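You operate a simulated robot arm through the tools that you are given. There is no shell and no other tool. Be economical: measure what you need, move in short steps, check, and stop when the job is done.

Carry out the task below with a simulated robot arm. There is one attempt and no reset: what you move stays moved.

Task
Grind two turns of fennel on coarse and take the cup out.
Fine: cup on the white tile; shut the mill drawer again.

Only the result counts: the job must be done as asked and must still hold three seconds after the hand-in. Knocking over, shifting, dropping, spilling or breaking anything else fails it.

Robot
A 7-joint arm with a fingered hand on a trunk, on a base that drives. Base frame: it is fixed to the floor where the robot stands at the start and does not move with it; the origin is under the middle of the robot, x ahead of it, y to its left, z up; the surface under the hand at the start is at about z = 0.88. Units: m, rad, N and s.
Its first joint turns from -2.897 to 2.897 rad. Places, roughly: blue hood [0.6, -0.5, 0.9]; clamp knob [0.6, 0.9, 0.9]; grind dial [0.6, -0.1, 1]; heat dial [0.6, -1, 1]; mill crank [0.7, -0.2, 1]; mill drawer [0.6, -0.1, 0.9]; shaker [0.6, 0.8, 0.9]; shaker switch [0.6, 0.8, 0.9]; tapper lever [0.6, 0.3, 1]; white tile [0.7, -0.3, 0.9]; yellow button [0.5, -0.5, 0.9]. Payload 3.7 kg.
Tool frame: the origin (TCP) lies between the finger pads and is the grasp point; the fingertips stand 0.025 m ahead of it; z points along the fingers, y is the line along which they close. Largest opening 0.088 m; the body of the gripper starts 0.029 m behind the TCP. The gripper is a hand of 5 fingers: y runs from the thumb to the fingers, the wrist lies at [-0.013, -0.106, -0.174] in the tool frame, and closing takes about 1.5 s.
Orientation is told as [roll, pitch, yaw] about the base's x, y, z axes, in that order, counted from this pose: with the fingers straight down and the wrist toward the robot, the tool's x, y and z point along [0, 1, 0], [1, 0, 0] and [0, 0, -1] of the base frame.

Tools
- The arm moves only by the tool play_rows. Its argument "increments" is a list that holds one entry, the list of rows, each a list of 7 numbers: the closure in counts, from 0 (fully open) to 255 (shut), then the shift along the tool's x, y, z in m, then the turn, a rotation vector about the tool's x, y, z in rad. In form: [[[gripper, dx, dy, dz, wx, wy, wz], ...]]. A call has 1 to 20 rows; each row shifts and turns the commanded pose from where the row before left it, along the tool's axes as they then stand. Each row takes 0.2 s and may step no farther than 0.05 m and 0.15 rad from the row before; otherwise, or with a gripper value out of range, the whole call is refused. Where a pose cannot be reached the arm comes as near as it can. A force on the tool above 90 N (or 10 N above the force at the start of the call, whichever is more), or a blocked arm, ends the call early, and 0.2 s more pass. The fingers move at their own pace (about 0.108 m/s each) and stop on an object; they squeeze with about 24 N. The grip force told is the motor's: it shows also when the fingers shut on nothing. Time passes only in rows, and 0.2 s behind the last, so rows that do not move let the fingers close. It gives the time, the measured TCP pose, the force on the tool (base axes), the opening and the grip force at its end, in the units of the frame above (readings bear some noise), with the torque about the TCP (base axes, N m) and any sound that the robot's microphone picked up, and new pictures: "pictures" is both (left out), scene, wrist or none.
- Cameras (640 x 400 px; columns grow to the right, rows downward): "scene" is now at [0.1902, 0.2196, 1.3018]; the picture's right is [-0.05, -1.00, 0.00], its down [-0.45, 0.02, -0.89] and it looks along [0.89, -0.05, -0.45] (base axes); focal length 214 px, centre (320, 200). "wrist" rides on the gripper at [0.059, -0.079, -0.105] in the tool frame; the picture's right is [-0.73, 0.32, -0.61], its down [-0.62, -0.68, 0.38] and it looks along [-0.29, 0.66, 0.70] (tool axes); focal length 234 px, centre (320, 200). There is no depth. A picture from a camera that has moved, and an enlarged one, comes with that camera's place and axes in the base frame and with its lens.
- steer(legs): drives the robot by 1 to 6 legs, each [ahead, left, turn to the left] in m, m and rad, along the robot's own axes; the way and the turn of a leg run together, so that a leg with both is an arc; at most 1.5 m and 3.142 rad a leg. The arm and the cameras ride along, it lands a little off, and it stops where it bumps. It gives what a move gives, and a new picture of the scene camera.
- grasp_type(shape): the hand has 5 fingers and takes this shape, open, in about a second: jaw (thumb against the fingers, like two jaws); tri (thumb and two fingers); tip (a fingertip pinch); poke (one finger out to press); point (the index stretched); flat (the hand flat); cup (the hand cupped); fist (a fist). The gripper value then closes the fingers along that shape, each until it touches; the sizes above hold for jaw. It gives what a move gives, with no picture.
- turn_head(pan, tilt): turns the head with the scene camera to pan (to the left, within 2.094 rad either way) and tilt (down, from -0.506 to 1.204), counted from straight ahead of the robot. It gives what a move gives, and a new picture of the scene camera.
- close_up(camera, box): a new picture of the part [left, top, right, bottom] of that camera's present view, enlarged. It takes no simulated time.
- finish_job(): hands the job in; it is judged then, once.

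Work in short steps. Places have to be worked out from the pictures, the camera data and where the tool is seen: move nearer, look again, correct. Check each grasp and each placing, and mend what went wrong. You have 120 turns and 260 pictures in all, those below and enlarged ones among them. Open the gripper and draw the arm clear of the work before you hand the job in, unless the task says otherwise; then end with one line.

The tools are called after "Request:" as name(argument=value, ...) on one line, values as JSON. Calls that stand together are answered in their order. play_rows: Moves the arm, as the interface text tells. Its arguments: {"type":"object","properties":{"increments":{"type":"array","items":{"type":"array","items":{"type":"array","items":{"type":"number"}}}},"pictures":{"type":"string","enum":["both","scene","wrist","none"]}},"required":["increments"]} The other tools are called the same way: grasp_type (shape) gives the hand a shape; steer (legs) drives the base; turn_head (pan, tilt) turns the head that bears the scene camera; close_up (camera, box) takes an enlarged picture of a part of a camera's view; finish_job () hands the job in.

At the start:

```text
time: 0.0
eef_pos: [0.7362, -0.2616, 1.2754]
tool_rot: [0.001, 0.0, 0.001]
contact_force: [0.9, -1.1, -0.4]
torque: [0.01, -0.02, -0.02]
opening: 0.0877
grasp_force: 0.1
shape: jaw
robot x, y, heading: [0.0005, 0.0009, 0.005]
head pan, tilt: [-0.052, 0.471]
```

scene: 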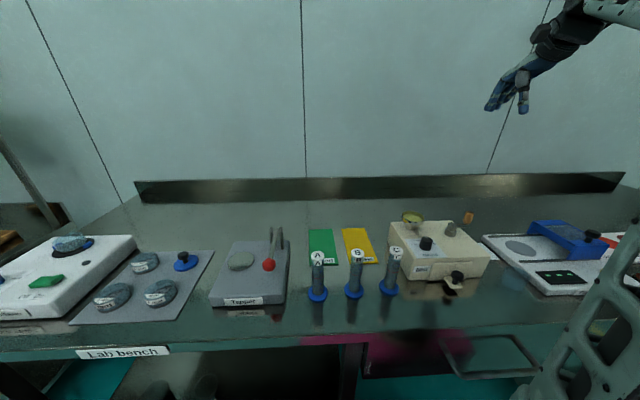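
wrist: 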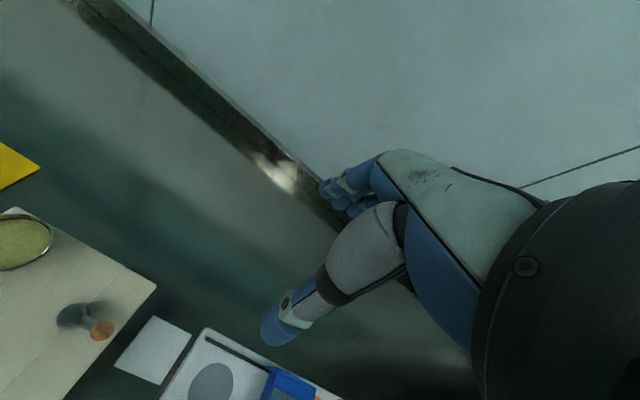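

The mill is the beige box at right centre; I look at it enlarged.

Request:
close_up(camera="scene", box=[370, 190, 510, 310])

Request:
turn_head(pan=-0.5, tilt=0.7)

```text
3.33 times, centred on (440, 250) of scene
camera zoom: at [0.1902, 0.2196, 1.3018], right [-0.05, -1.0, 0.0], down [-0.45, 0.02, -0.89], along [0.89, -0.05, -0.45], focal length 715 px, centre (-80, 33)
```

zoom: 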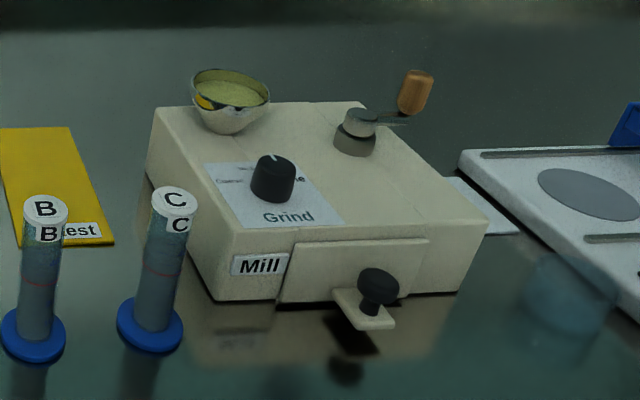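

```text
time: 0.9
eef_pos: [0.7363, -0.2609, 1.2765]
tool_rot: [-0.001, 0.0, -0.002]
contact_force: [0.1, -0.2, -0.3]
torque: [0.02, 0.01, -0.01]
opening: 0.0876
grasp_force: 0.1
shape: jaw
robot x, y, heading: [-0.0025, 0.0013, 0.001]
head pan, tilt: [-0.499, 0.7]
camera scene: at [0.1734, 0.1837, 1.2816], right [-0.48, -0.88, 0.0], down [-0.57, 0.31, -0.77], along [0.67, -0.37, -0.64], focal length 214 px, centre (320, 200)
```

scene: 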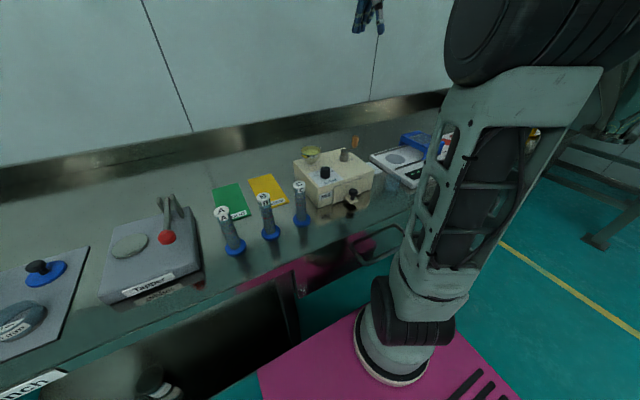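

Request:
close_up(camera="scene", box=[280, 125, 400, 215])

Request:
turn_head(pan=-0.35, tilt=0.5)

```text
4.44 times, centred on (340, 170) of scene
camera zoom: at [0.1734, 0.1837, 1.2816], right [-0.48, -0.88, 0.0], down [-0.57, 0.31, -0.77], along [0.67, -0.37, -0.64], focal length 953 px, centre (231, 333)
```

zoom: 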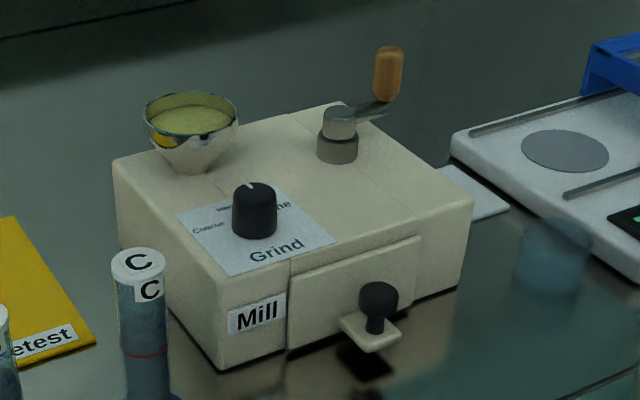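

```text
time: 1.6
eef_pos: [0.7357, -0.2612, 1.2748]
tool_rot: [0.001, 0.0, 0.0]
contact_force: [-0.7, -0.5, -0.2]
torque: [-0.05, 0.03, -0.02]
opening: 0.0875
grasp_force: 0.0
shape: jaw
robot x, y, heading: [0.0006, -0.0034, -0.002]
head pan, tilt: [-0.351, 0.499]
camera scene: at [0.1842, 0.193, 1.2992], right [-0.34, -0.94, 0.0], down [-0.45, 0.16, -0.88], along [0.82, -0.3, -0.48], focal length 214 px, centre (320, 200)
```

scene: 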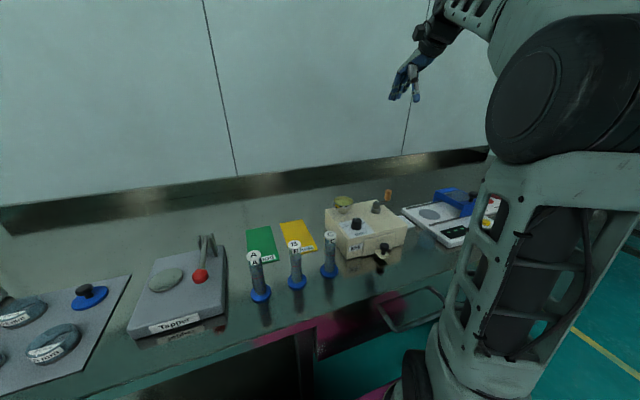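

The hopper already holds fennel. I judge dial ≈ (0.595,-0.066,0.975), crank axis ≈ (0.655,-0.165), crank handle ≈ (0.661,-0.208,1.0), drawer knob ≈ (0.545,-0.13,0.91). I bring the wrist camera over the mill to read the dial.

Request:
play_rows(increments=[[[0, 0.0185, -0.0237, 0.029, 0, 0, 0], [0, 0.0185, -0.0237, 0.029, 0, 0, 0], [0, 0.0185, -0.0237, 0.029, 0, 0, 0], [0, 0.0185, -0.0237, 0.029, 0, 0, 0], [0, 0.0185, -0.0237, 0.029, 0, 0, 0], [0, 0.0185, -0.0237, 0.029, 0, 0, 0], [0, 0, 0, 0, 0, 0, 0]]])

```text
time: 3.2
eef_pos: [0.5929, -0.1488, 1.0993]
tool_rot: [0.0, 0.0, -0.001]
contact_force: [0.6, -0.8, -0.2]
torque: [0.0, 0.0, -0.01]
opening: 0.0876
grasp_force: 0.2
shape: jaw
robot x, y, heading: [-0.0026, 0.0017, 0.002]
head pan, tilt: [-0.351, 0.499]
camera scene: at [0.1842, 0.1931, 1.2993], right [-0.34, -0.94, 0.0], down [-0.45, 0.16, -0.88], along [0.82, -0.3, -0.48], focal length 214 px, centre (320, 200)
camera wrist: at [0.5153, -0.0901, 1.2032], right [0.32, -0.73, 0.61], down [-0.68, -0.62, -0.38], along [0.66, -0.29, -0.7], focal length 234 px, centre (320, 200)
```

scene: 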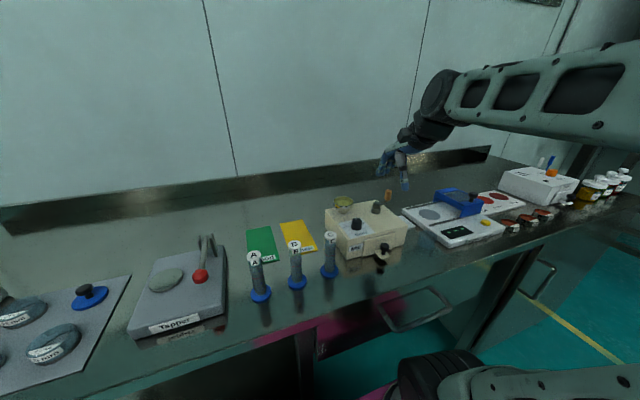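
wrist: 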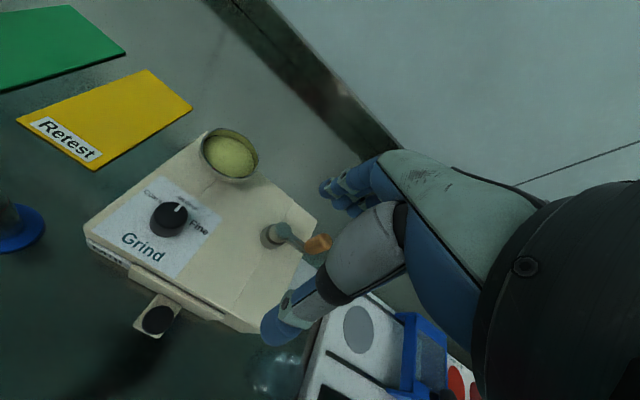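

Request:
close_up(camera="wrist", box=[80, 120, 340, 350])

Request:
close_up(camera="wrist", box=[110, 170, 230, 270])

```text
1.74 times, centred on (210, 235) of wrist
camera zoom: at [0.5153, -0.0901, 1.2032], right [0.32, -0.73, 0.61], down [-0.68, -0.62, -0.38], along [0.66, -0.29, -0.7], focal length 407 px, centre (511, 139)
```

zoom: 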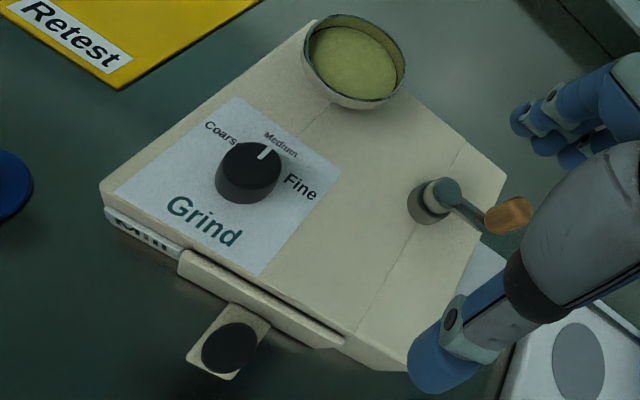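

```text
4.00 times, centred on (170, 220) of wrist
camera zoom: at [0.5153, -0.0901, 1.2032], right [0.32, -0.73, 0.61], down [-0.68, -0.62, -0.38], along [0.66, -0.29, -0.7], focal length 937 px, centre (920, 120)
```

zoom: 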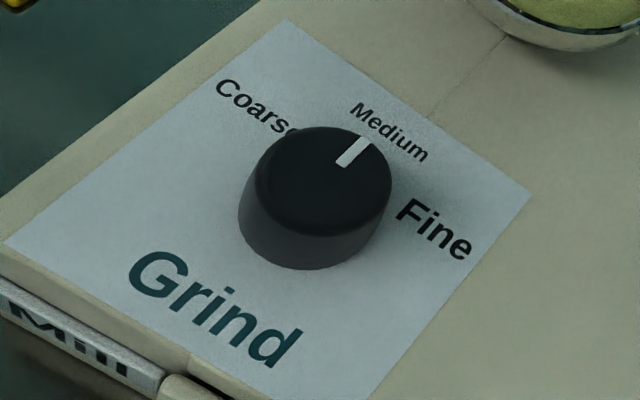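

The pointer is at Medium and Coarse lies about 56° counter-clockwise (left). Dial centre ≈ (0.597,-0.063). I move above the dial and yaw the hand so that the fingers close along y, keeping clear of the hopper.

Request:
play_rows(increments=[[[0, 0.043, 0.002, 0, 0, 0, 0], [0, 0.043, 0.002, 0, 0, 0, 0], [0, 0, 0, 0, 0, 0, 0.1428], [0, 0, 0, 0, 0, 0, 0.1428], [0, 0, 0, 0, 0, 0, 0.1428], [0, 0, 0, 0, 0, 0, 0.1428], [0, 0, 0, 0, 0, 0, 0.1428], [0, 0, 0, 0, 0, 0, 0.1428], [0, 0, 0, 0, 0, 0, 0.1428], [0, 0, 0, 0, 0, 0, 0.1428], [0, 0, 0, 0, 0, 0, 0.1428], [0, 0, 0, 0, 0, 0, 0.1428], [0, 0, 0, 0, 0, 0, 0.1428], [0, 0, 0, 0, 0, 0, 0]]])

```text
time: 6.2
eef_pos: [0.5981, -0.0647, 1.1025]
tool_rot: [-0.001, -0.001, -1.572]
contact_force: [0.2, 0.0, 0.9]
torque: [-0.04, -0.01, 0.04]
opening: 0.0877
grasp_force: 0.0
shape: jaw
robot x, y, heading: [-0.0002, 0.0052, -0.002]
head pan, tilt: [-0.351, 0.499]
camera scene: at [0.1842, 0.1931, 1.2993], right [-0.34, -0.94, 0.0], down [-0.45, 0.16, -0.88], along [0.82, -0.3, -0.48], focal length 214 px, centre (320, 200)
camera wrist: at [0.6564, 0.0142, 1.2054], right [-0.73, -0.32, 0.61], down [-0.62, 0.68, -0.38], along [-0.29, -0.66, -0.7], focal length 234 px, centre (320, 200)
```

scene: 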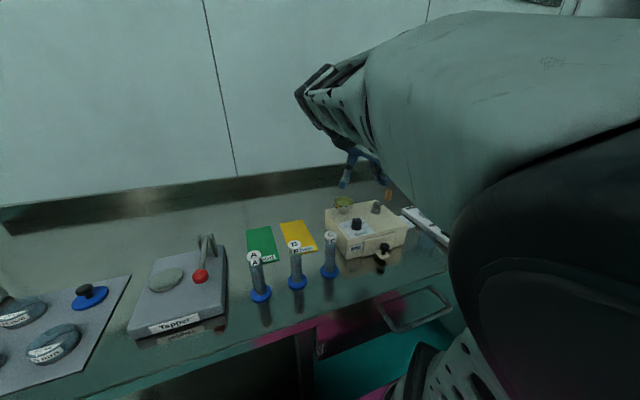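
wrist: 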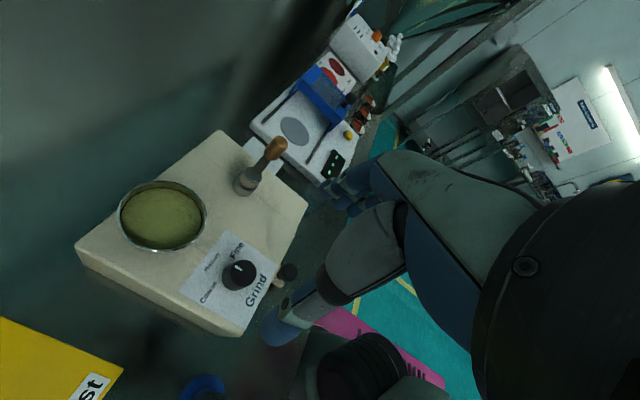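

Aligned over the dial. I descend to just above it and check the finger spread.

Request:
play_rows(increments=[[[0, 0, 0, 0.04, 0, 0, 0], [0, 0.002, -0.002, 0.04, 0, 0, 0], [0, 0, 0, 0, 0, 0, 0]]], pictures="wrist")

Request:
close_up(camera="scene", box=[310, 150, 430, 270])

Request:
close_up(camera="wrist", box=[150, 130, 410, 370])

```text
time: 7.0
eef_pos: [0.6001, -0.0617, 1.0221]
tool_rot: [0.0, -0.001, -1.569]
contact_force: [0.4, 0.6, 0.2]
torque: [-0.01, 0.01, 0.0]
opening: 0.088
grasp_force: 0.1
shape: jaw
robot x, y, heading: [-0.0008, 0.0006, 0.003]
head pan, tilt: [-0.351, 0.499]
camera wrist: at [0.6593, 0.016, 1.1254], right [-0.73, -0.32, 0.61], down [-0.62, 0.68, -0.38], along [-0.29, -0.66, -0.7], focal length 234 px, centre (320, 200)
```

wrist: 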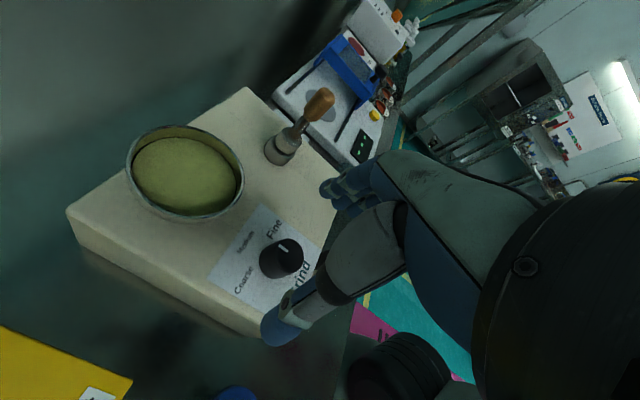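

```text
3.33 times, centred on (370, 210) of scene
camera zoom: at [0.1842, 0.1931, 1.2993], right [-0.34, -0.94, 0.0], down [-0.45, 0.16, -0.88], along [0.82, -0.3, -0.48], focal length 715 px, centre (153, 167)
```

zoom: 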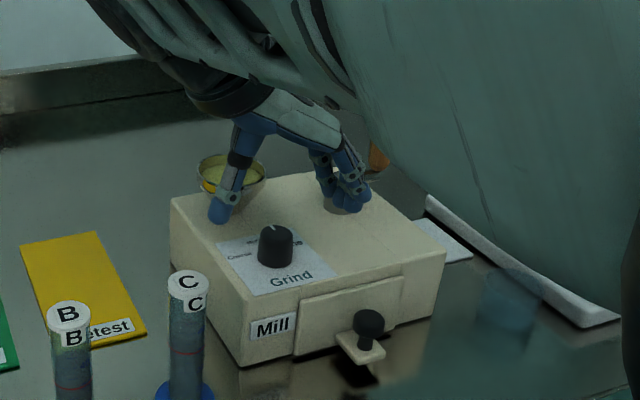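

```text
1.67 times, centred on (280, 250) of wrist
camera zoom: at [0.6593, 0.016, 1.1254], right [-0.73, -0.32, 0.61], down [-0.62, 0.68, -0.38], along [-0.29, -0.66, -0.7], focal length 390 px, centre (387, 117)
```

zoom: 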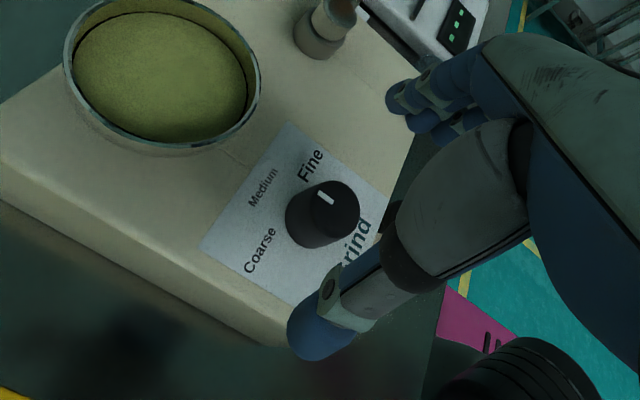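

Geometry agrees; I lower to z≈0.988 and close on the knob.

Request:
play_rows(increments=[[[0, 0.003, 0, 0.02, 0, 0, 0], [0, 0, 0, 0.014, 0, 0, 0], [255, 0, 0, 0, 0, 0, 0], [255, 0, 0, 0, 0, 0, 0], [255, 0, 0, 0, 0, 0, 0], [255, 0, 0, 0, 0, 0, 0], [255, 0, 0, 0, 0, 0, 0], [255, 0, 0, 0, 0, 0, 0], [255, 0, 0, 0, 0, 0, 0]]], pictures="wrist")

Request:
close_up(camera="scene", box=[310, 150, 430, 270])

Request:
close_up(camera="wrist", box=[150, 130, 410, 370])

```text
time: 9.0
eef_pos: [0.6036, -0.0623, 0.9885]
tool_rot: [0.0, -0.001, -1.571]
contact_force: [2.8, 5.8, -1.4]
torque: [0.1, -0.07, 0.03]
opening: 0.0182
grasp_force: 23.9
shape: jaw
robot x, y, heading: [-0.0014, 0.0003, -0.002]
head pan, tilt: [-0.351, 0.499]
camera wrist: at [0.6627, 0.0166, 1.0918], right [-0.73, -0.32, 0.61], down [-0.62, 0.68, -0.38], along [-0.29, -0.66, -0.7], focal length 234 px, centre (320, 200)
```

wrist: 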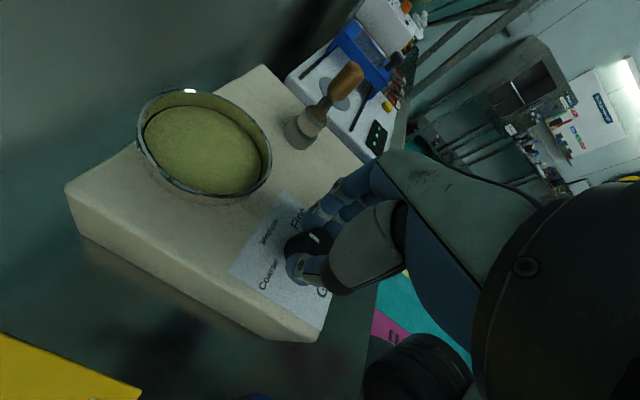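

```text
3.33 times, centred on (370, 210) of scene
camera zoom: at [0.1844, 0.1934, 1.2992], right [-0.34, -0.94, 0.0], down [-0.45, 0.16, -0.88], along [0.82, -0.3, -0.48], focal length 715 px, centre (153, 167)
```

zoom: 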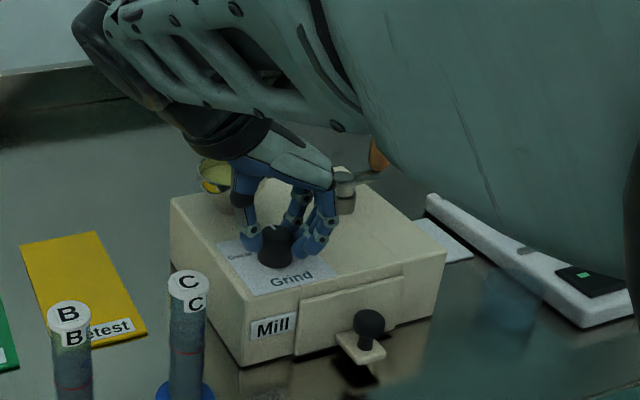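

```text
1.67 times, centred on (280, 250) of wrist
camera zoom: at [0.6627, 0.0166, 1.0918], right [-0.73, -0.32, 0.61], down [-0.62, 0.68, -0.38], along [-0.29, -0.66, -0.7], focal length 390 px, centre (387, 117)
```

zoom: 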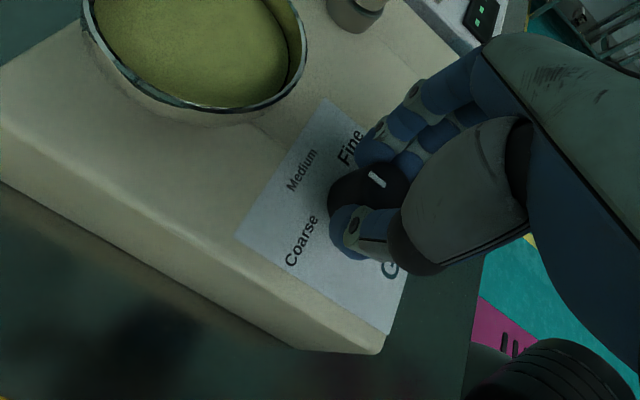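

The grip seems to sit only on the knob's top edge (triangulated knob top ≈0.970, plate ≈0.950). I open, lower 8 mm, and regrip.

Request:
play_rows(increments=[[[60, 0, 0, 0, 0, 0, 0], [60, 0, 0, 0, 0, 0, 0], [60, -0.002, 0, 0.008, 0, 0, 0], [60, 0, 0, 0, 0, 0, 0], [255, 0, 0, 0, 0, 0, 0], [255, 0, 0, 0, 0, 0, 0], [255, 0, 0, 0, 0, 0, 0], [255, 0, 0, 0, 0, 0, 0], [255, 0, 0, 0, 0, 0, 0], [255, 0, 0, 0, 0, 0, 0]]], pictures="none")

Request:
close_up(camera="scene", box=[320, 180, 400, 260])

Request:
close_up(camera="wrist", box=[220, 150, 380, 330])

```text
time: 11.2
eef_pos: [0.6014, -0.0619, 0.9799]
tool_rot: [-0.001, 0.001, -1.57]
contact_force: [1.8, 5.2, -1.8]
torque: [0.08, -0.02, -0.01]
opening: 0.0202
grasp_force: 23.9
shape: jaw
robot x, y, heading: [0.0004, 0.0021, -0.003]
head pan, tilt: [-0.351, 0.499]
```

```text
5.00 times, centred on (360, 220) of scene
camera zoom: at [0.1843, 0.1934, 1.2993], right [-0.34, -0.94, 0.0], down [-0.45, 0.16, -0.88], along [0.82, -0.3, -0.48], focal length 1072 px, centre (120, 100)
```

zoom: 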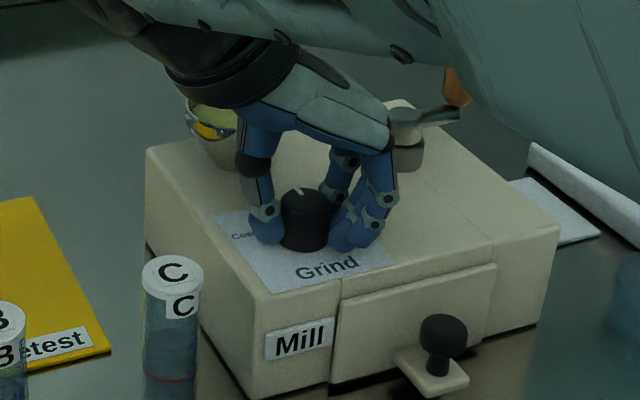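

```text
2.22 times, centred on (300, 240) of wrist
camera zoom: at [0.6606, 0.0164, 1.0835], right [-0.73, -0.32, 0.61], down [-0.62, 0.68, -0.38], along [-0.29, -0.66, -0.7], focal length 520 px, centre (364, 111)
```

zoom: 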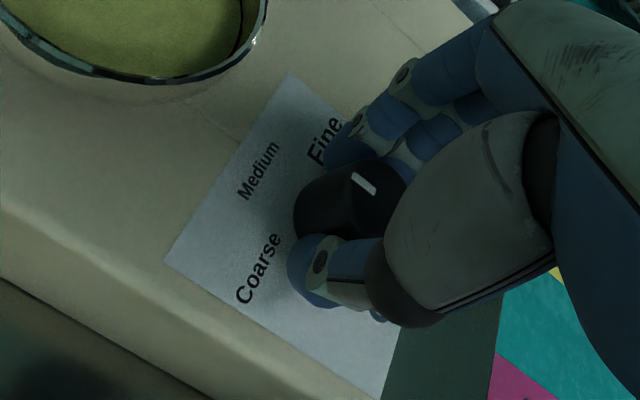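

Good grip around the knob. I turn it counter-clockwise about 0.97 rad toward Coarse.

Request:
play_rows(increments=[[[255, 0, 0, 0, 0, 0, -0.0975], [255, 0, 0, 0, 0, 0, -0.0975], [255, 0, 0, 0, 0, 0, -0.0975], [255, 0, 0, 0, 0, 0, -0.0975], [255, 0, 0, 0, 0, 0, -0.0975], [255, 0, 0, 0, 0, 0, -0.0975], [255, 0, 0, 0, 0, 0, -0.0975], [255, 0, 0, 0, 0, 0, -0.0975], [255, 0, 0, 0, 0, 0, -0.0975], [255, 0, 0, 0, 0, 0, -0.0975], [255, 0, 0, 0, 0, 0, 0]]], pictures="none")

Request:
close_up(camera="scene", box=[320, 180, 400, 260])

Request:
close_up(camera="wrist", box=[220, 150, 380, 330])

```text
time: 13.6
eef_pos: [0.6006, -0.0631, 0.9788]
tool_rot: [-0.002, 0.001, -0.594]
contact_force: [-6.2, 8.7, 7.5]
torque: [0.18, 0.16, 0.0]
opening: 0.0202
grasp_force: 24.1
shape: jaw
robot x, y, heading: [-0.0009, 0.0017, -0.0]
head pan, tilt: [-0.351, 0.499]
```

```text
5.00 times, centred on (360, 220) of scene
camera zoom: at [0.1838, 0.1935, 1.2993], right [-0.34, -0.94, 0.0], down [-0.45, 0.16, -0.88], along [0.82, -0.3, -0.48], focal length 1072 px, centre (120, 100)
```

zoom: 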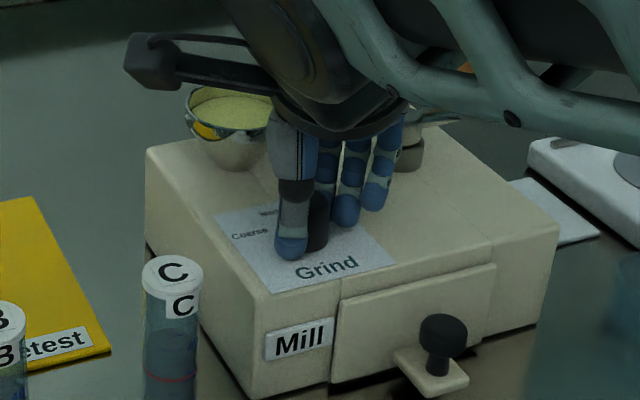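

```text
2.22 times, centred on (300, 240) of wrist
camera zoom: at [0.5684, 0.0305, 1.0829], right [-0.14, -0.78, 0.61], down [-0.91, -0.14, -0.38], along [0.38, -0.61, -0.7], focal length 520 px, centre (364, 111)
```

zoom: 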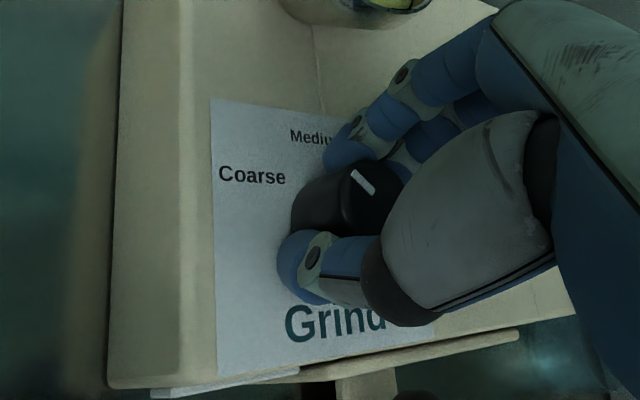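

The pointer turned with the hand. I open slightly, lift, and check the pointer.

Request:
play_rows(increments=[[[60, 0, 0, 0, 0, 0, 0], [60, 0, 0, 0, 0, 0, 0], [60, 0, 0, 0, 0, 0, 0], [60, 0, 0, -0.03, 0, 0, 0], [60, 0, 0, -0.05, 0, 0, 0], [60, 0, 0, -0.04, 0, 0, 0], [0, 0, 0, 0, 0, 0, 0]]], pictures="wrist")

Request:
close_up(camera="wrist", box=[170, 150, 330, 310])

```text
time: 15.2
eef_pos: [0.6002, -0.0627, 1.1]
tool_rot: [0.001, 0.001, -0.597]
contact_force: [0.2, 0.3, 0.0]
torque: [-0.04, 0.01, 0.04]
opening: 0.0876
grasp_force: 0.1
shape: jaw
robot x, y, heading: [0.0019, 0.0001, 0.004]
head pan, tilt: [-0.351, 0.499]
camera wrist: at [0.5681, 0.0303, 1.2041], right [-0.14, -0.78, 0.61], down [-0.91, -0.13, -0.38], along [0.38, -0.61, -0.7], focal length 234 px, centre (320, 200)
```

wrist: 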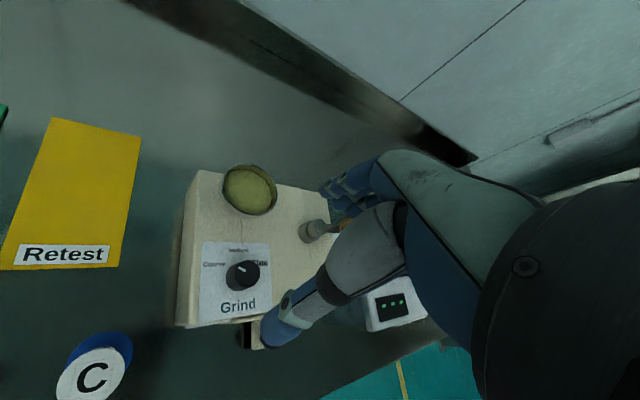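

```text
2.50 times, centred on (250, 230) of wrist
camera zoom: at [0.5681, 0.0303, 1.2041], right [-0.14, -0.78, 0.61], down [-0.91, -0.13, -0.38], along [0.38, -0.61, -0.7], focal length 585 px, centre (495, 125)
```

zoom: 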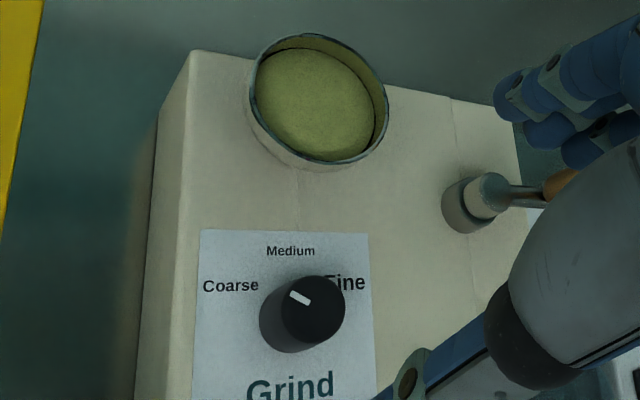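

The pointer now aims at Coarse. Next I position the wrist camera to view the crank precisely, with yaw −π/2.

Request:
play_rows(increments=[[[0, 0, 0, -0.02, 0, 0, 0.139], [0, 0, 0, 0, 0, 0, 0.139], [0, 0, 0, 0, 0, 0, 0.139], [0, 0, 0, 0, 0, 0, 0.139], [0, 0, 0, 0, 0, 0, 0.139], [0, 0, 0, 0, 0, 0, 0.139], [0, 0, 0, 0, 0, 0, 0.139], [0, -0.009, 0.047, 0, 0, 0, 0], [0, -0.009, 0.047, 0, 0, 0, 0], [0, -0.01, 0.047, 0, 0, 0, 0], [0, 0, 0, 0, 0, 0, 0]]])

Request:
close_up(camera="wrist", box=[80, 120, 280, 300])

Request:
close_up(camera="scene", box=[320, 180, 420, 280])

```text
time: 17.6
eef_pos: [0.574, -0.2035, 1.1202]
tool_rot: [-0.003, -0.001, -1.566]
contact_force: [-0.3, -0.5, -0.1]
torque: [-0.01, 0.0, 0.01]
opening: 0.088
grasp_force: 0.1
shape: jaw
robot x, y, heading: [-0.0027, -0.0023, -0.001]
head pan, tilt: [-0.351, 0.499]
camera scene: at [0.1842, 0.1931, 1.2993], right [-0.34, -0.94, 0.0], down [-0.45, 0.16, -0.88], along [0.82, -0.3, -0.48], focal length 214 px, centre (320, 200)
camera wrist: at [0.6325, -0.1247, 1.2234], right [-0.72, -0.33, 0.61], down [-0.63, 0.68, -0.38], along [-0.29, -0.66, -0.7], focal length 234 px, centre (320, 200)
```

scene: 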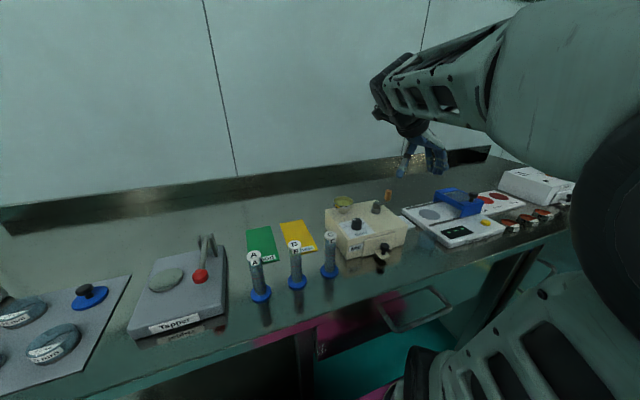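
wrist: 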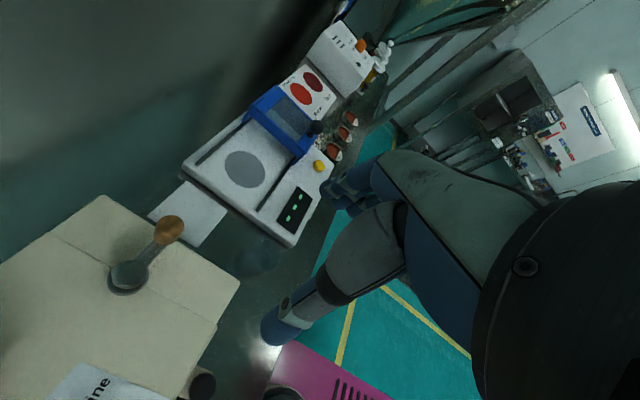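

```text
2.22 times, centred on (180, 210) of wrist
camera zoom: at [0.6325, -0.1247, 1.2234], right [-0.72, -0.33, 0.61], down [-0.63, 0.68, -0.38], along [-0.29, -0.66, -0.7], focal length 520 px, centre (631, 178)
```

zoom: 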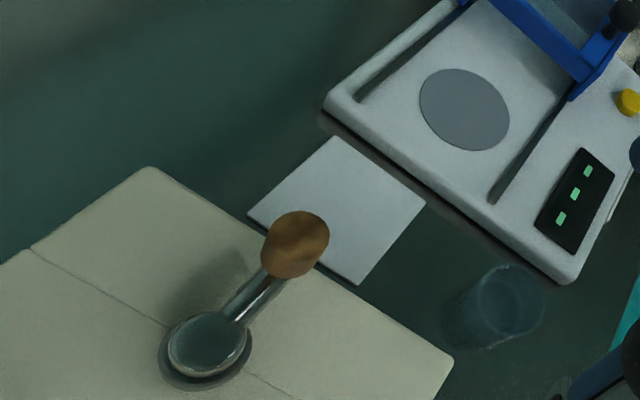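

```text
4.00 times, centred on (370, 230) of scene
camera zoom: at [0.1842, 0.1931, 1.2993], right [-0.34, -0.94, 0.0], down [-0.45, 0.16, -0.88], along [0.82, -0.3, -0.48], focal length 858 px, centre (120, 80)
```

zoom: 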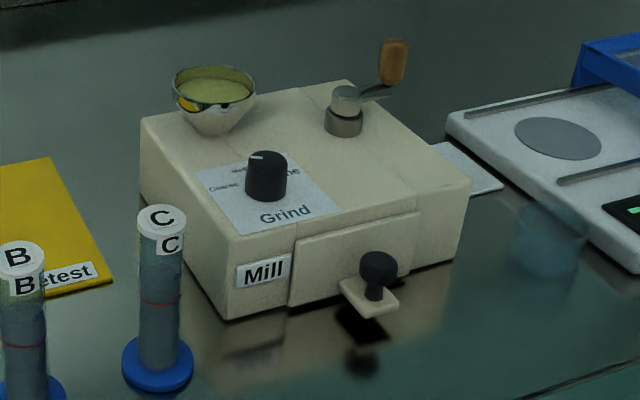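

There's a transparent glass on the bench near (0.53,-0.265), which I must avoid. Hub ≈ (0.650,-0.158, top 0.982), handle ≈ (0.651,-0.197, 0.982–1.018). I go over the handle, descend and grip it.

Request:
play_rows(increments=[[[0, 0.0385, -0.003, 0, 0, 0, 0], [0, 0.0385, -0.003, 0, 0, 0, 0], [0, 0, 0, 0.045, 0, 0, 0], [0, 0, 0, 0.04, 0, 0, 0], [0, 0, 0, 0.022, 0, 0, 0], [255, 0, 0, 0, 0, 0, 0], [255, 0, 0, 0, 0, 0, 0], [255, 0, 0, 0, 0, 0, 0], [255, 0, 0, 0, 0, 0, 0], [255, 0, 0, 0, 0, 0, 0], [255, 0, 0, 0, 0, 0, 0]]])

Request:
close_up(camera="wrist", box=[200, 130, 400, 330])

Request:
close_up(camera="scene", box=[320, 150, 420, 250])

```text
time: 20.0
eef_pos: [0.6531, -0.1962, 1.0106]
tool_rot: [0.0, 0.001, -1.567]
contact_force: [0.2, -10.4, 0.2]
torque: [-0.22, 0.01, -0.01]
opening: 0.008
grasp_force: 24.0
shape: jaw
robot x, y, heading: [0.0, -0.0006, -0.001]
head pan, tilt: [-0.351, 0.499]
camera scene: at [0.1842, 0.1927, 1.2994], right [-0.34, -0.94, 0.0], down [-0.45, 0.16, -0.88], along [0.82, -0.3, -0.48], focal length 214 px, centre (320, 200)
camera wrist: at [0.7117, -0.1168, 1.1137], right [-0.72, -0.33, 0.61], down [-0.63, 0.68, -0.38], along [-0.29, -0.66, -0.7], focal length 234 px, centre (320, 200)
```

scene: 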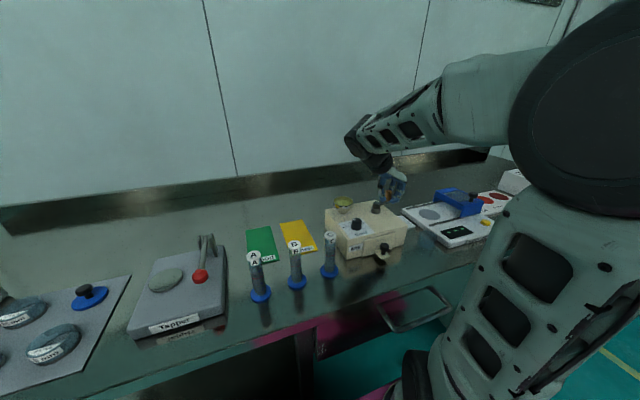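
wrist: 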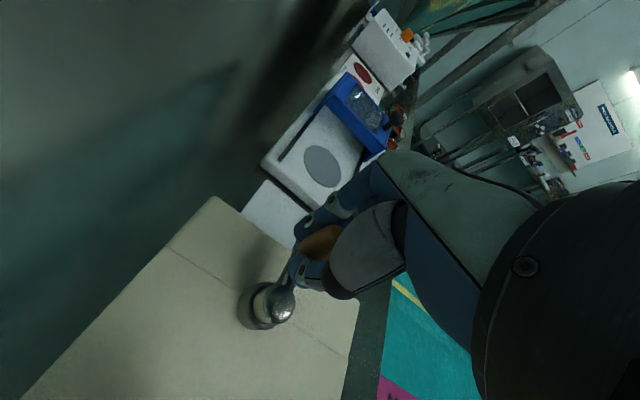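

```text
2.00 times, centred on (300, 230) of wrist
camera zoom: at [0.7117, -0.1168, 1.1137], right [-0.72, -0.33, 0.61], down [-0.63, 0.68, -0.38], along [-0.29, -0.66, -0.7], focal length 468 px, centre (360, 140)
```

zoom: 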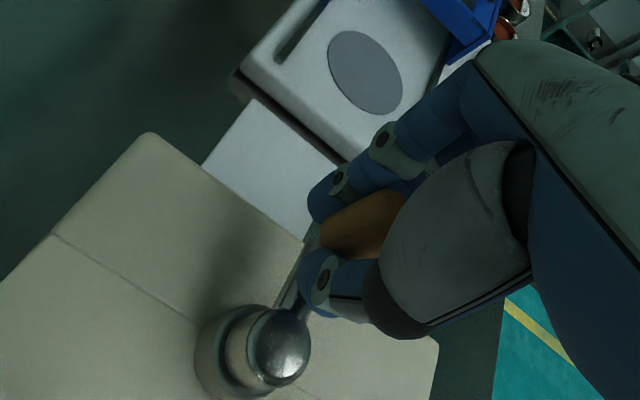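

```text
4.00 times, centred on (370, 200) of scene
camera zoom: at [0.1842, 0.1927, 1.2994], right [-0.34, -0.94, 0.0], down [-0.45, 0.16, -0.88], along [0.82, -0.3, -0.48], focal length 858 px, centre (120, 200)
```

zoom: 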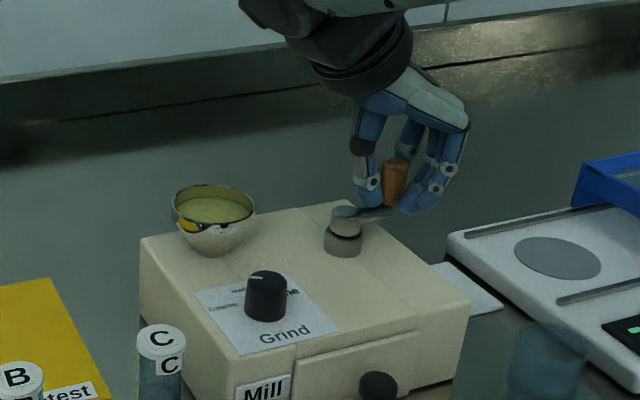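

Handle gripped well. I crank a quarter turn clockwise (r≈0.040) as a test.

Request:
play_rows(increments=[[[255, -0.01236, -0.00196, 0, 0, 0, 0], [255, -0.01115, -0.00568, 0, 0, 0, 0], [255, -0.00885, -0.00885, 0, 0, 0, 0], [255, -0.00568, -0.01115, 0, 0, 0, 0], [255, -0.00196, -0.01236, 0, 0, 0, 0], [255, 0, 0, 0, 0, 0, 0]]], pictures="none")

Request:
close_up(camera="wrist", box=[200, 130, 400, 330])

Request:
close_up(camera="scene", box=[320, 150, 420, 250])

```text
time: 21.4
eef_pos: [0.6112, -0.1583, 1.0117]
tool_rot: [0.002, -0.001, -1.566]
contact_force: [17.9, -3.1, -14.5]
torque: [-0.18, -0.19, -0.11]
opening: 0.0065
grasp_force: 24.1
shape: jaw
robot x, y, heading: [0.0019, -0.0028, 0.0]
head pan, tilt: [-0.351, 0.499]
```

```text
2.00 times, centred on (300, 230) of wrist
camera zoom: at [0.6701, -0.0789, 1.1157], right [-0.72, -0.33, 0.61], down [-0.63, 0.68, -0.38], along [-0.29, -0.66, -0.7], focal length 468 px, centre (360, 140)
```

zoom: 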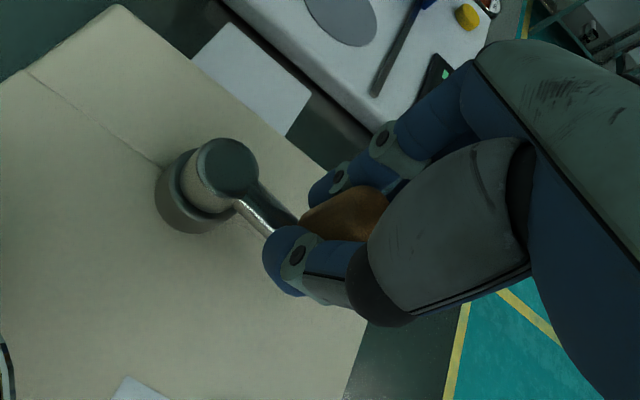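

```text
4.00 times, centred on (370, 200) of scene
camera zoom: at [0.1854, 0.1928, 1.2992], right [-0.34, -0.94, 0.0], down [-0.45, 0.16, -0.88], along [0.82, -0.3, -0.48], focal length 858 px, centre (120, 200)
```

zoom: 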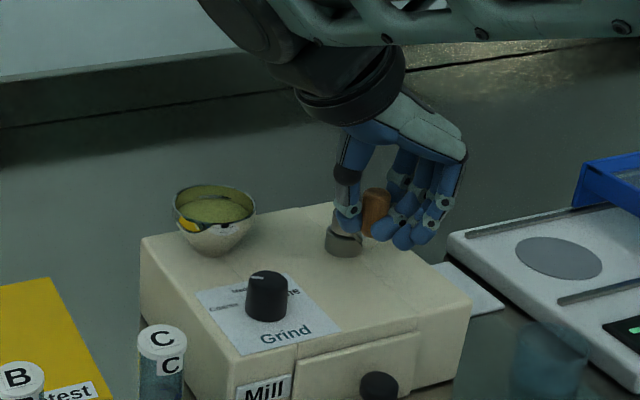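

The crank follows; force suggests the centre is ≈(0.653,-0.159). I do the second quarter with that small correction, watching hopper clearance.

Request:
play_rows(increments=[[[255, 0.00346, -0.01036, 0, 0, 0, 0], [255, 0.00568, -0.01115, 0, 0, 0, 0], [255, 0.00885, -0.00885, 0, 0, 0, 0], [255, 0.01115, -0.00568, 0, 0, 0, 0], [255, 0.01236, -0.00196, 0, 0, 0, 0], [255, 0, 0, 0, 0, 0, 0]]], pictures="none")

Request:
close_up(camera="wrist", box=[140, 130, 400, 390])

Request:
close_up(camera="scene", box=[320, 150, 420, 250])

```text
time: 22.8
eef_pos: [0.6516, -0.1203, 1.0123]
tool_rot: [-0.003, 0.0, -1.568]
contact_force: [-1.8, -15.3, -8.2]
torque: [-0.38, 0.03, -0.07]
opening: 0.0055
grasp_force: 24.4
shape: jaw
robot x, y, heading: [-0.0009, 0.0013, 0.0]
head pan, tilt: [-0.351, 0.499]
```

```text
1.54 times, centred on (270, 260) of wrist
camera zoom: at [0.7096, -0.0425, 1.1159], right [-0.72, -0.32, 0.61], down [-0.63, 0.68, -0.38], along [-0.29, -0.66, -0.7], focal length 360 px, centre (397, 108)
```

zoom: 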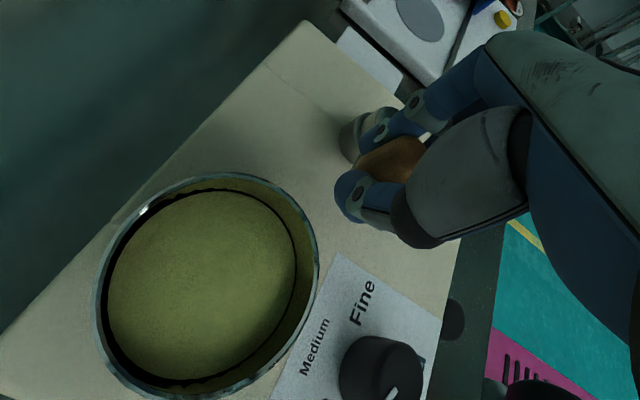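

```text
4.00 times, centred on (370, 200) of scene
camera zoom: at [0.1843, 0.1924, 1.2994], right [-0.34, -0.94, 0.0], down [-0.45, 0.17, -0.88], along [0.82, -0.3, -0.48], focal length 858 px, centre (120, 200)
```

zoom: 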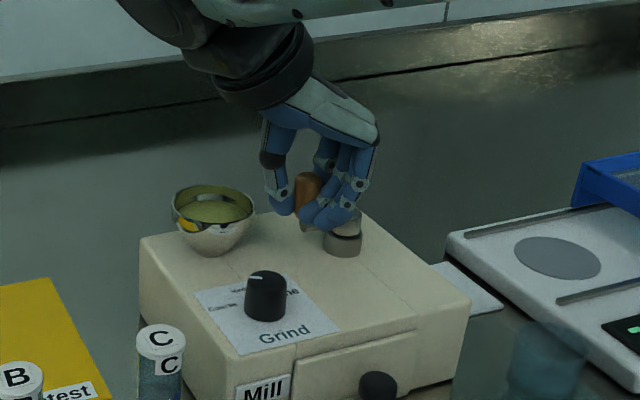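

Good, half a turn with clearance. I finish the second half of the first turn.

Request:
play_rows(increments=[[[255, 0.01236, 0.00196, 0, 0, 0, 0], [255, 0.01115, 0.00568, 0, 0, 0, 0], [255, 0.00885, 0.00885, 0, 0, 0, 0], [255, 0.00568, 0.01115, 0, 0, 0, 0], [255, 0.00196, 0.01236, 0, 0, 0, 0], [255, 0, 0, 0, 0, 0, 0]]], pictures="none")

Request:
close_up(camera="wrist", box=[200, 130, 400, 330])

Request:
close_up(camera="scene", box=[320, 150, 420, 250])

```text
time: 24.2
eef_pos: [0.6879, -0.1591, 1.0122]
tool_rot: [-0.006, 0.001, -1.572]
contact_force: [-65.1, 6.9, -4.4]
torque: [0.09, 1.24, -0.15]
opening: 0.0055
grasp_force: 24.0
shape: jaw
robot x, y, heading: [-0.0012, 0.0018, 0.001]
head pan, tilt: [-0.351, 0.499]
```

```text
2.00 times, centred on (300, 230) of wrist
camera zoom: at [0.7471, -0.0807, 1.1162], right [-0.72, -0.32, 0.61], down [-0.63, 0.68, -0.38], along [-0.29, -0.66, -0.69], focal length 468 px, centre (360, 140)
```

zoom: 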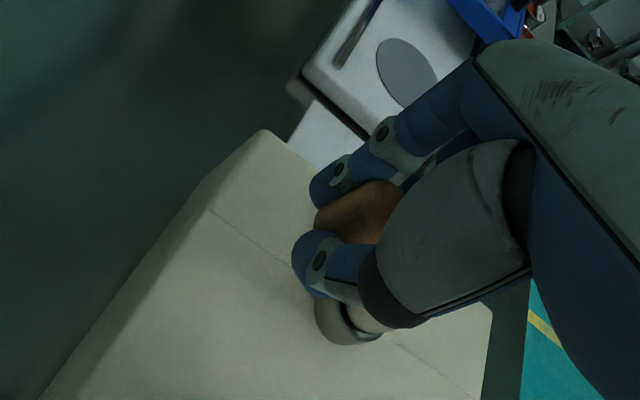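

```text
4.00 times, centred on (370, 200) of scene
camera zoom: at [0.1815, 0.1936, 1.2996], right [-0.34, -0.94, 0.0], down [-0.45, 0.16, -0.88], along [0.83, -0.3, -0.48], focal length 858 px, centre (120, 200)
```

zoom: 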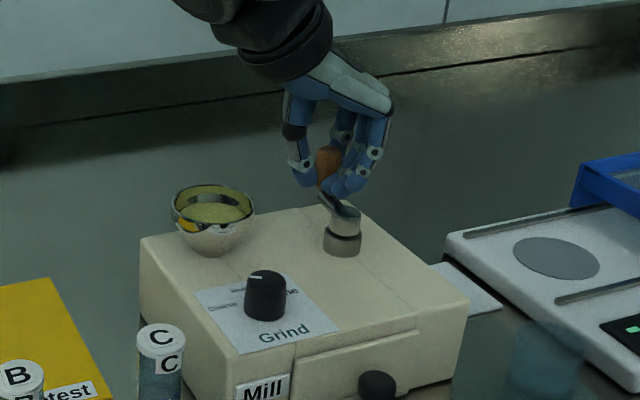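

The force of −65 N in x says my radius is slightly too large: centre (0.650,-0.158), r≈0.038. I correct this and do the last quarter of turn one.

Request:
play_rows(increments=[[[255, -0.005, -0.001, 0, 0, 0, 0], [255, -0.00186, 0.01174, 0, 0, 0, 0], [255, -0.0054, 0.01059, 0, 0, 0, 0], [255, -0.00841, 0.00841, 0, 0, 0, 0], [255, -0.01059, 0.0054, 0, 0, 0, 0], [255, -0.01174, 0.00186, 0, 0, 0, 0], [255, 0, 0, 0, 0, 0, 0]]], pictures="none")

Request:
close_up(camera="wrist", box=[200, 130, 400, 330])

Request:
close_up(camera="scene", box=[320, 150, 420, 250])

```text
time: 25.8
eef_pos: [0.6485, -0.196, 1.0121]
tool_rot: [-0.001, 0.0, -1.567]
contact_force: [1.5, 2.8, -5.1]
torque: [0.0, -0.1, -0.01]
opening: 0.0069
grasp_force: 24.0
shape: jaw
robot x, y, heading: [-0.0018, -0.0, 0.001]
head pan, tilt: [-0.351, 0.499]
```

```text
2.00 times, centred on (300, 230) of wrist
camera zoom: at [0.7078, -0.117, 1.1156], right [-0.73, -0.33, 0.61], down [-0.63, 0.68, -0.38], along [-0.29, -0.66, -0.7], focal length 468 px, centre (360, 140)
```

zoom: 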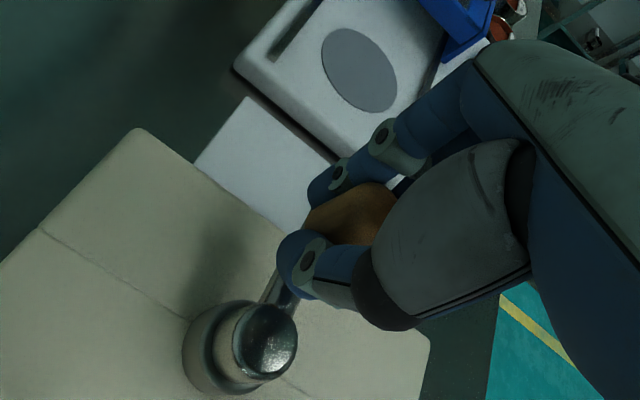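

```text
4.00 times, centred on (370, 200) of scene
camera zoom: at [0.1844, 0.1931, 1.2993], right [-0.34, -0.94, 0.0], down [-0.45, 0.16, -0.88], along [0.82, -0.3, -0.48], focal length 858 px, centre (120, 200)
```

zoom: 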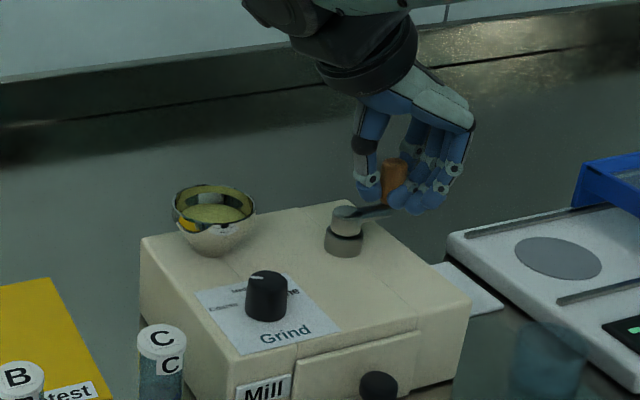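

One full turn, and the fennel level in the hopper has dropped, so the direction works. Second turn, first half.

Request:
play_rows(increments=[[[255, -0.01174, -0.00186, 0, 0, 0, 0], [255, -0.01059, -0.0054, 0, 0, 0, 0], [255, -0.00841, -0.00841, 0, 0, 0, 0], [255, -0.0054, -0.01059, 0, 0, 0, 0], [255, -0.00186, -0.01174, 0, 0, 0, 0], [255, 0.00186, -0.01174, 0, 0, 0, 0], [255, 0.0054, -0.01059, 0, 0, 0, 0], [255, 0.00841, -0.00841, 0, 0, 0, 0], [255, 0.01059, -0.0054, 0, 0, 0, 0], [255, 0.01174, -0.00186, 0, 0, 0, 0], [255, 0, 0, 0, 0, 0, 0]]], pictures="none")

Request:
close_up(camera="wrist", box=[200, 130, 400, 330])

```text
time: 28.2
eef_pos: [0.648, -0.1198, 1.0126]
tool_rot: [-0.002, 0.0, -1.567]
contact_force: [0.2, -14.1, -4.4]
torque: [-0.27, -0.06, -0.06]
opening: 0.0058
grasp_force: 23.7
shape: jaw
robot x, y, heading: [-0.0017, -0.0044, -0.004]
head pan, tilt: [-0.351, 0.499]
```

```text
2.00 times, centred on (300, 230) of wrist
camera zoom: at [0.707, -0.0415, 1.1158], right [-0.72, -0.33, 0.61], down [-0.63, 0.68, -0.38], along [-0.29, -0.66, -0.7], focal length 468 px, centre (360, 140)
```

zoom: 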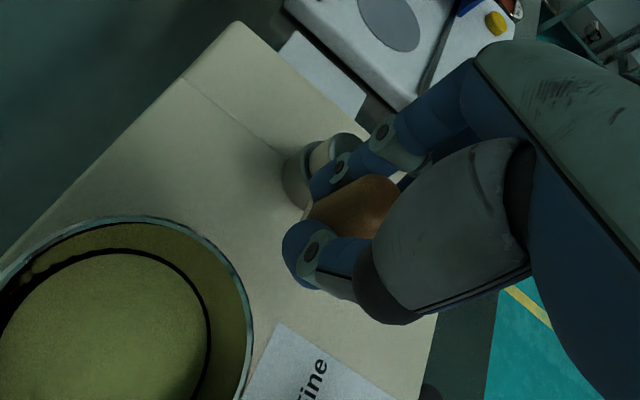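

Forces are low; I complete the second half of turn two.

Request:
play_rows(increments=[[[255, 0.01174, 0.00186, 0, 0, 0, 0], [255, 0.01059, 0.0054, 0, 0, 0, 0], [255, 0.00841, 0.00841, 0, 0, 0, 0], [255, 0.0054, 0.01059, 0, 0, 0, 0], [255, 0.00186, 0.01174, 0, 0, 0, 0], [255, -0.00186, 0.01174, 0, 0, 0, 0], [255, -0.0054, 0.01059, 0, 0, 0, 0], [255, -0.00841, 0.00841, 0, 0, 0, 0], [255, -0.01059, 0.0054, 0, 0, 0, 0], [255, -0.01174, 0.00186, 0, 0, 0, 0], [255, 0, 0, 0, 0, 0, 0]]], pictures="none")

Request:
close_up(camera="wrist", box=[200, 130, 400, 330])

Request:
close_up(camera="scene", box=[320, 150, 420, 250])

```text
time: 30.6
eef_pos: [0.6499, -0.1958, 1.0125]
tool_rot: [-0.001, -0.001, -1.567]
contact_force: [0.4, 10.6, -18.3]
torque: [0.16, -0.05, 0.04]
opening: 0.0069
grasp_force: 23.7
shape: jaw
robot x, y, heading: [0.0009, 0.0037, -0.002]
head pan, tilt: [-0.351, 0.499]
```

```text
2.00 times, centred on (300, 230) of wrist
camera zoom: at [0.7085, -0.1172, 1.1163], right [-0.72, -0.33, 0.61], down [-0.63, 0.68, -0.38], along [-0.29, -0.66, -0.7], focal length 468 px, centre (360, 140)
```

zoom: 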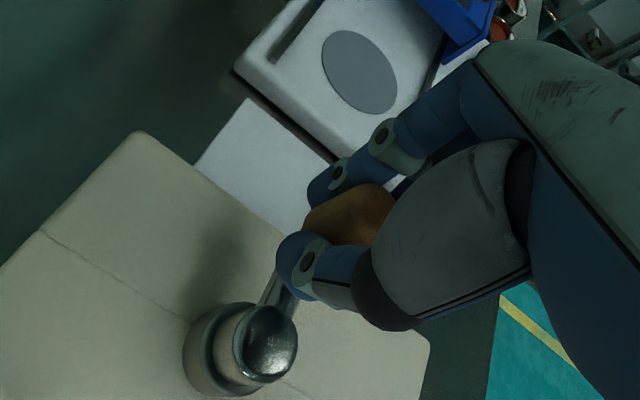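

```text
4.00 times, centred on (370, 200) of scene
camera zoom: at [0.1849, 0.1933, 1.2992], right [-0.34, -0.94, 0.0], down [-0.45, 0.16, -0.88], along [0.82, -0.3, -0.48], focal length 858 px, centre (120, 200)
```

zoom: 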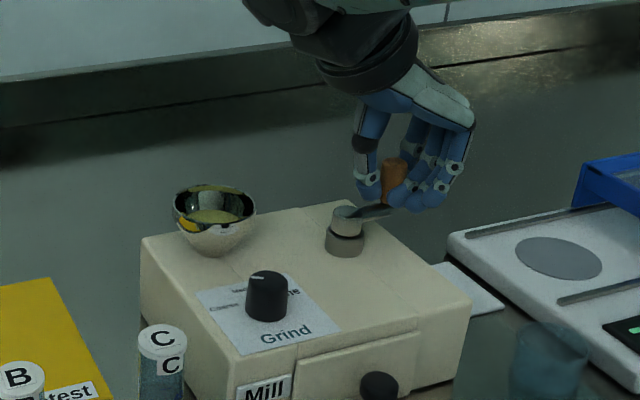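

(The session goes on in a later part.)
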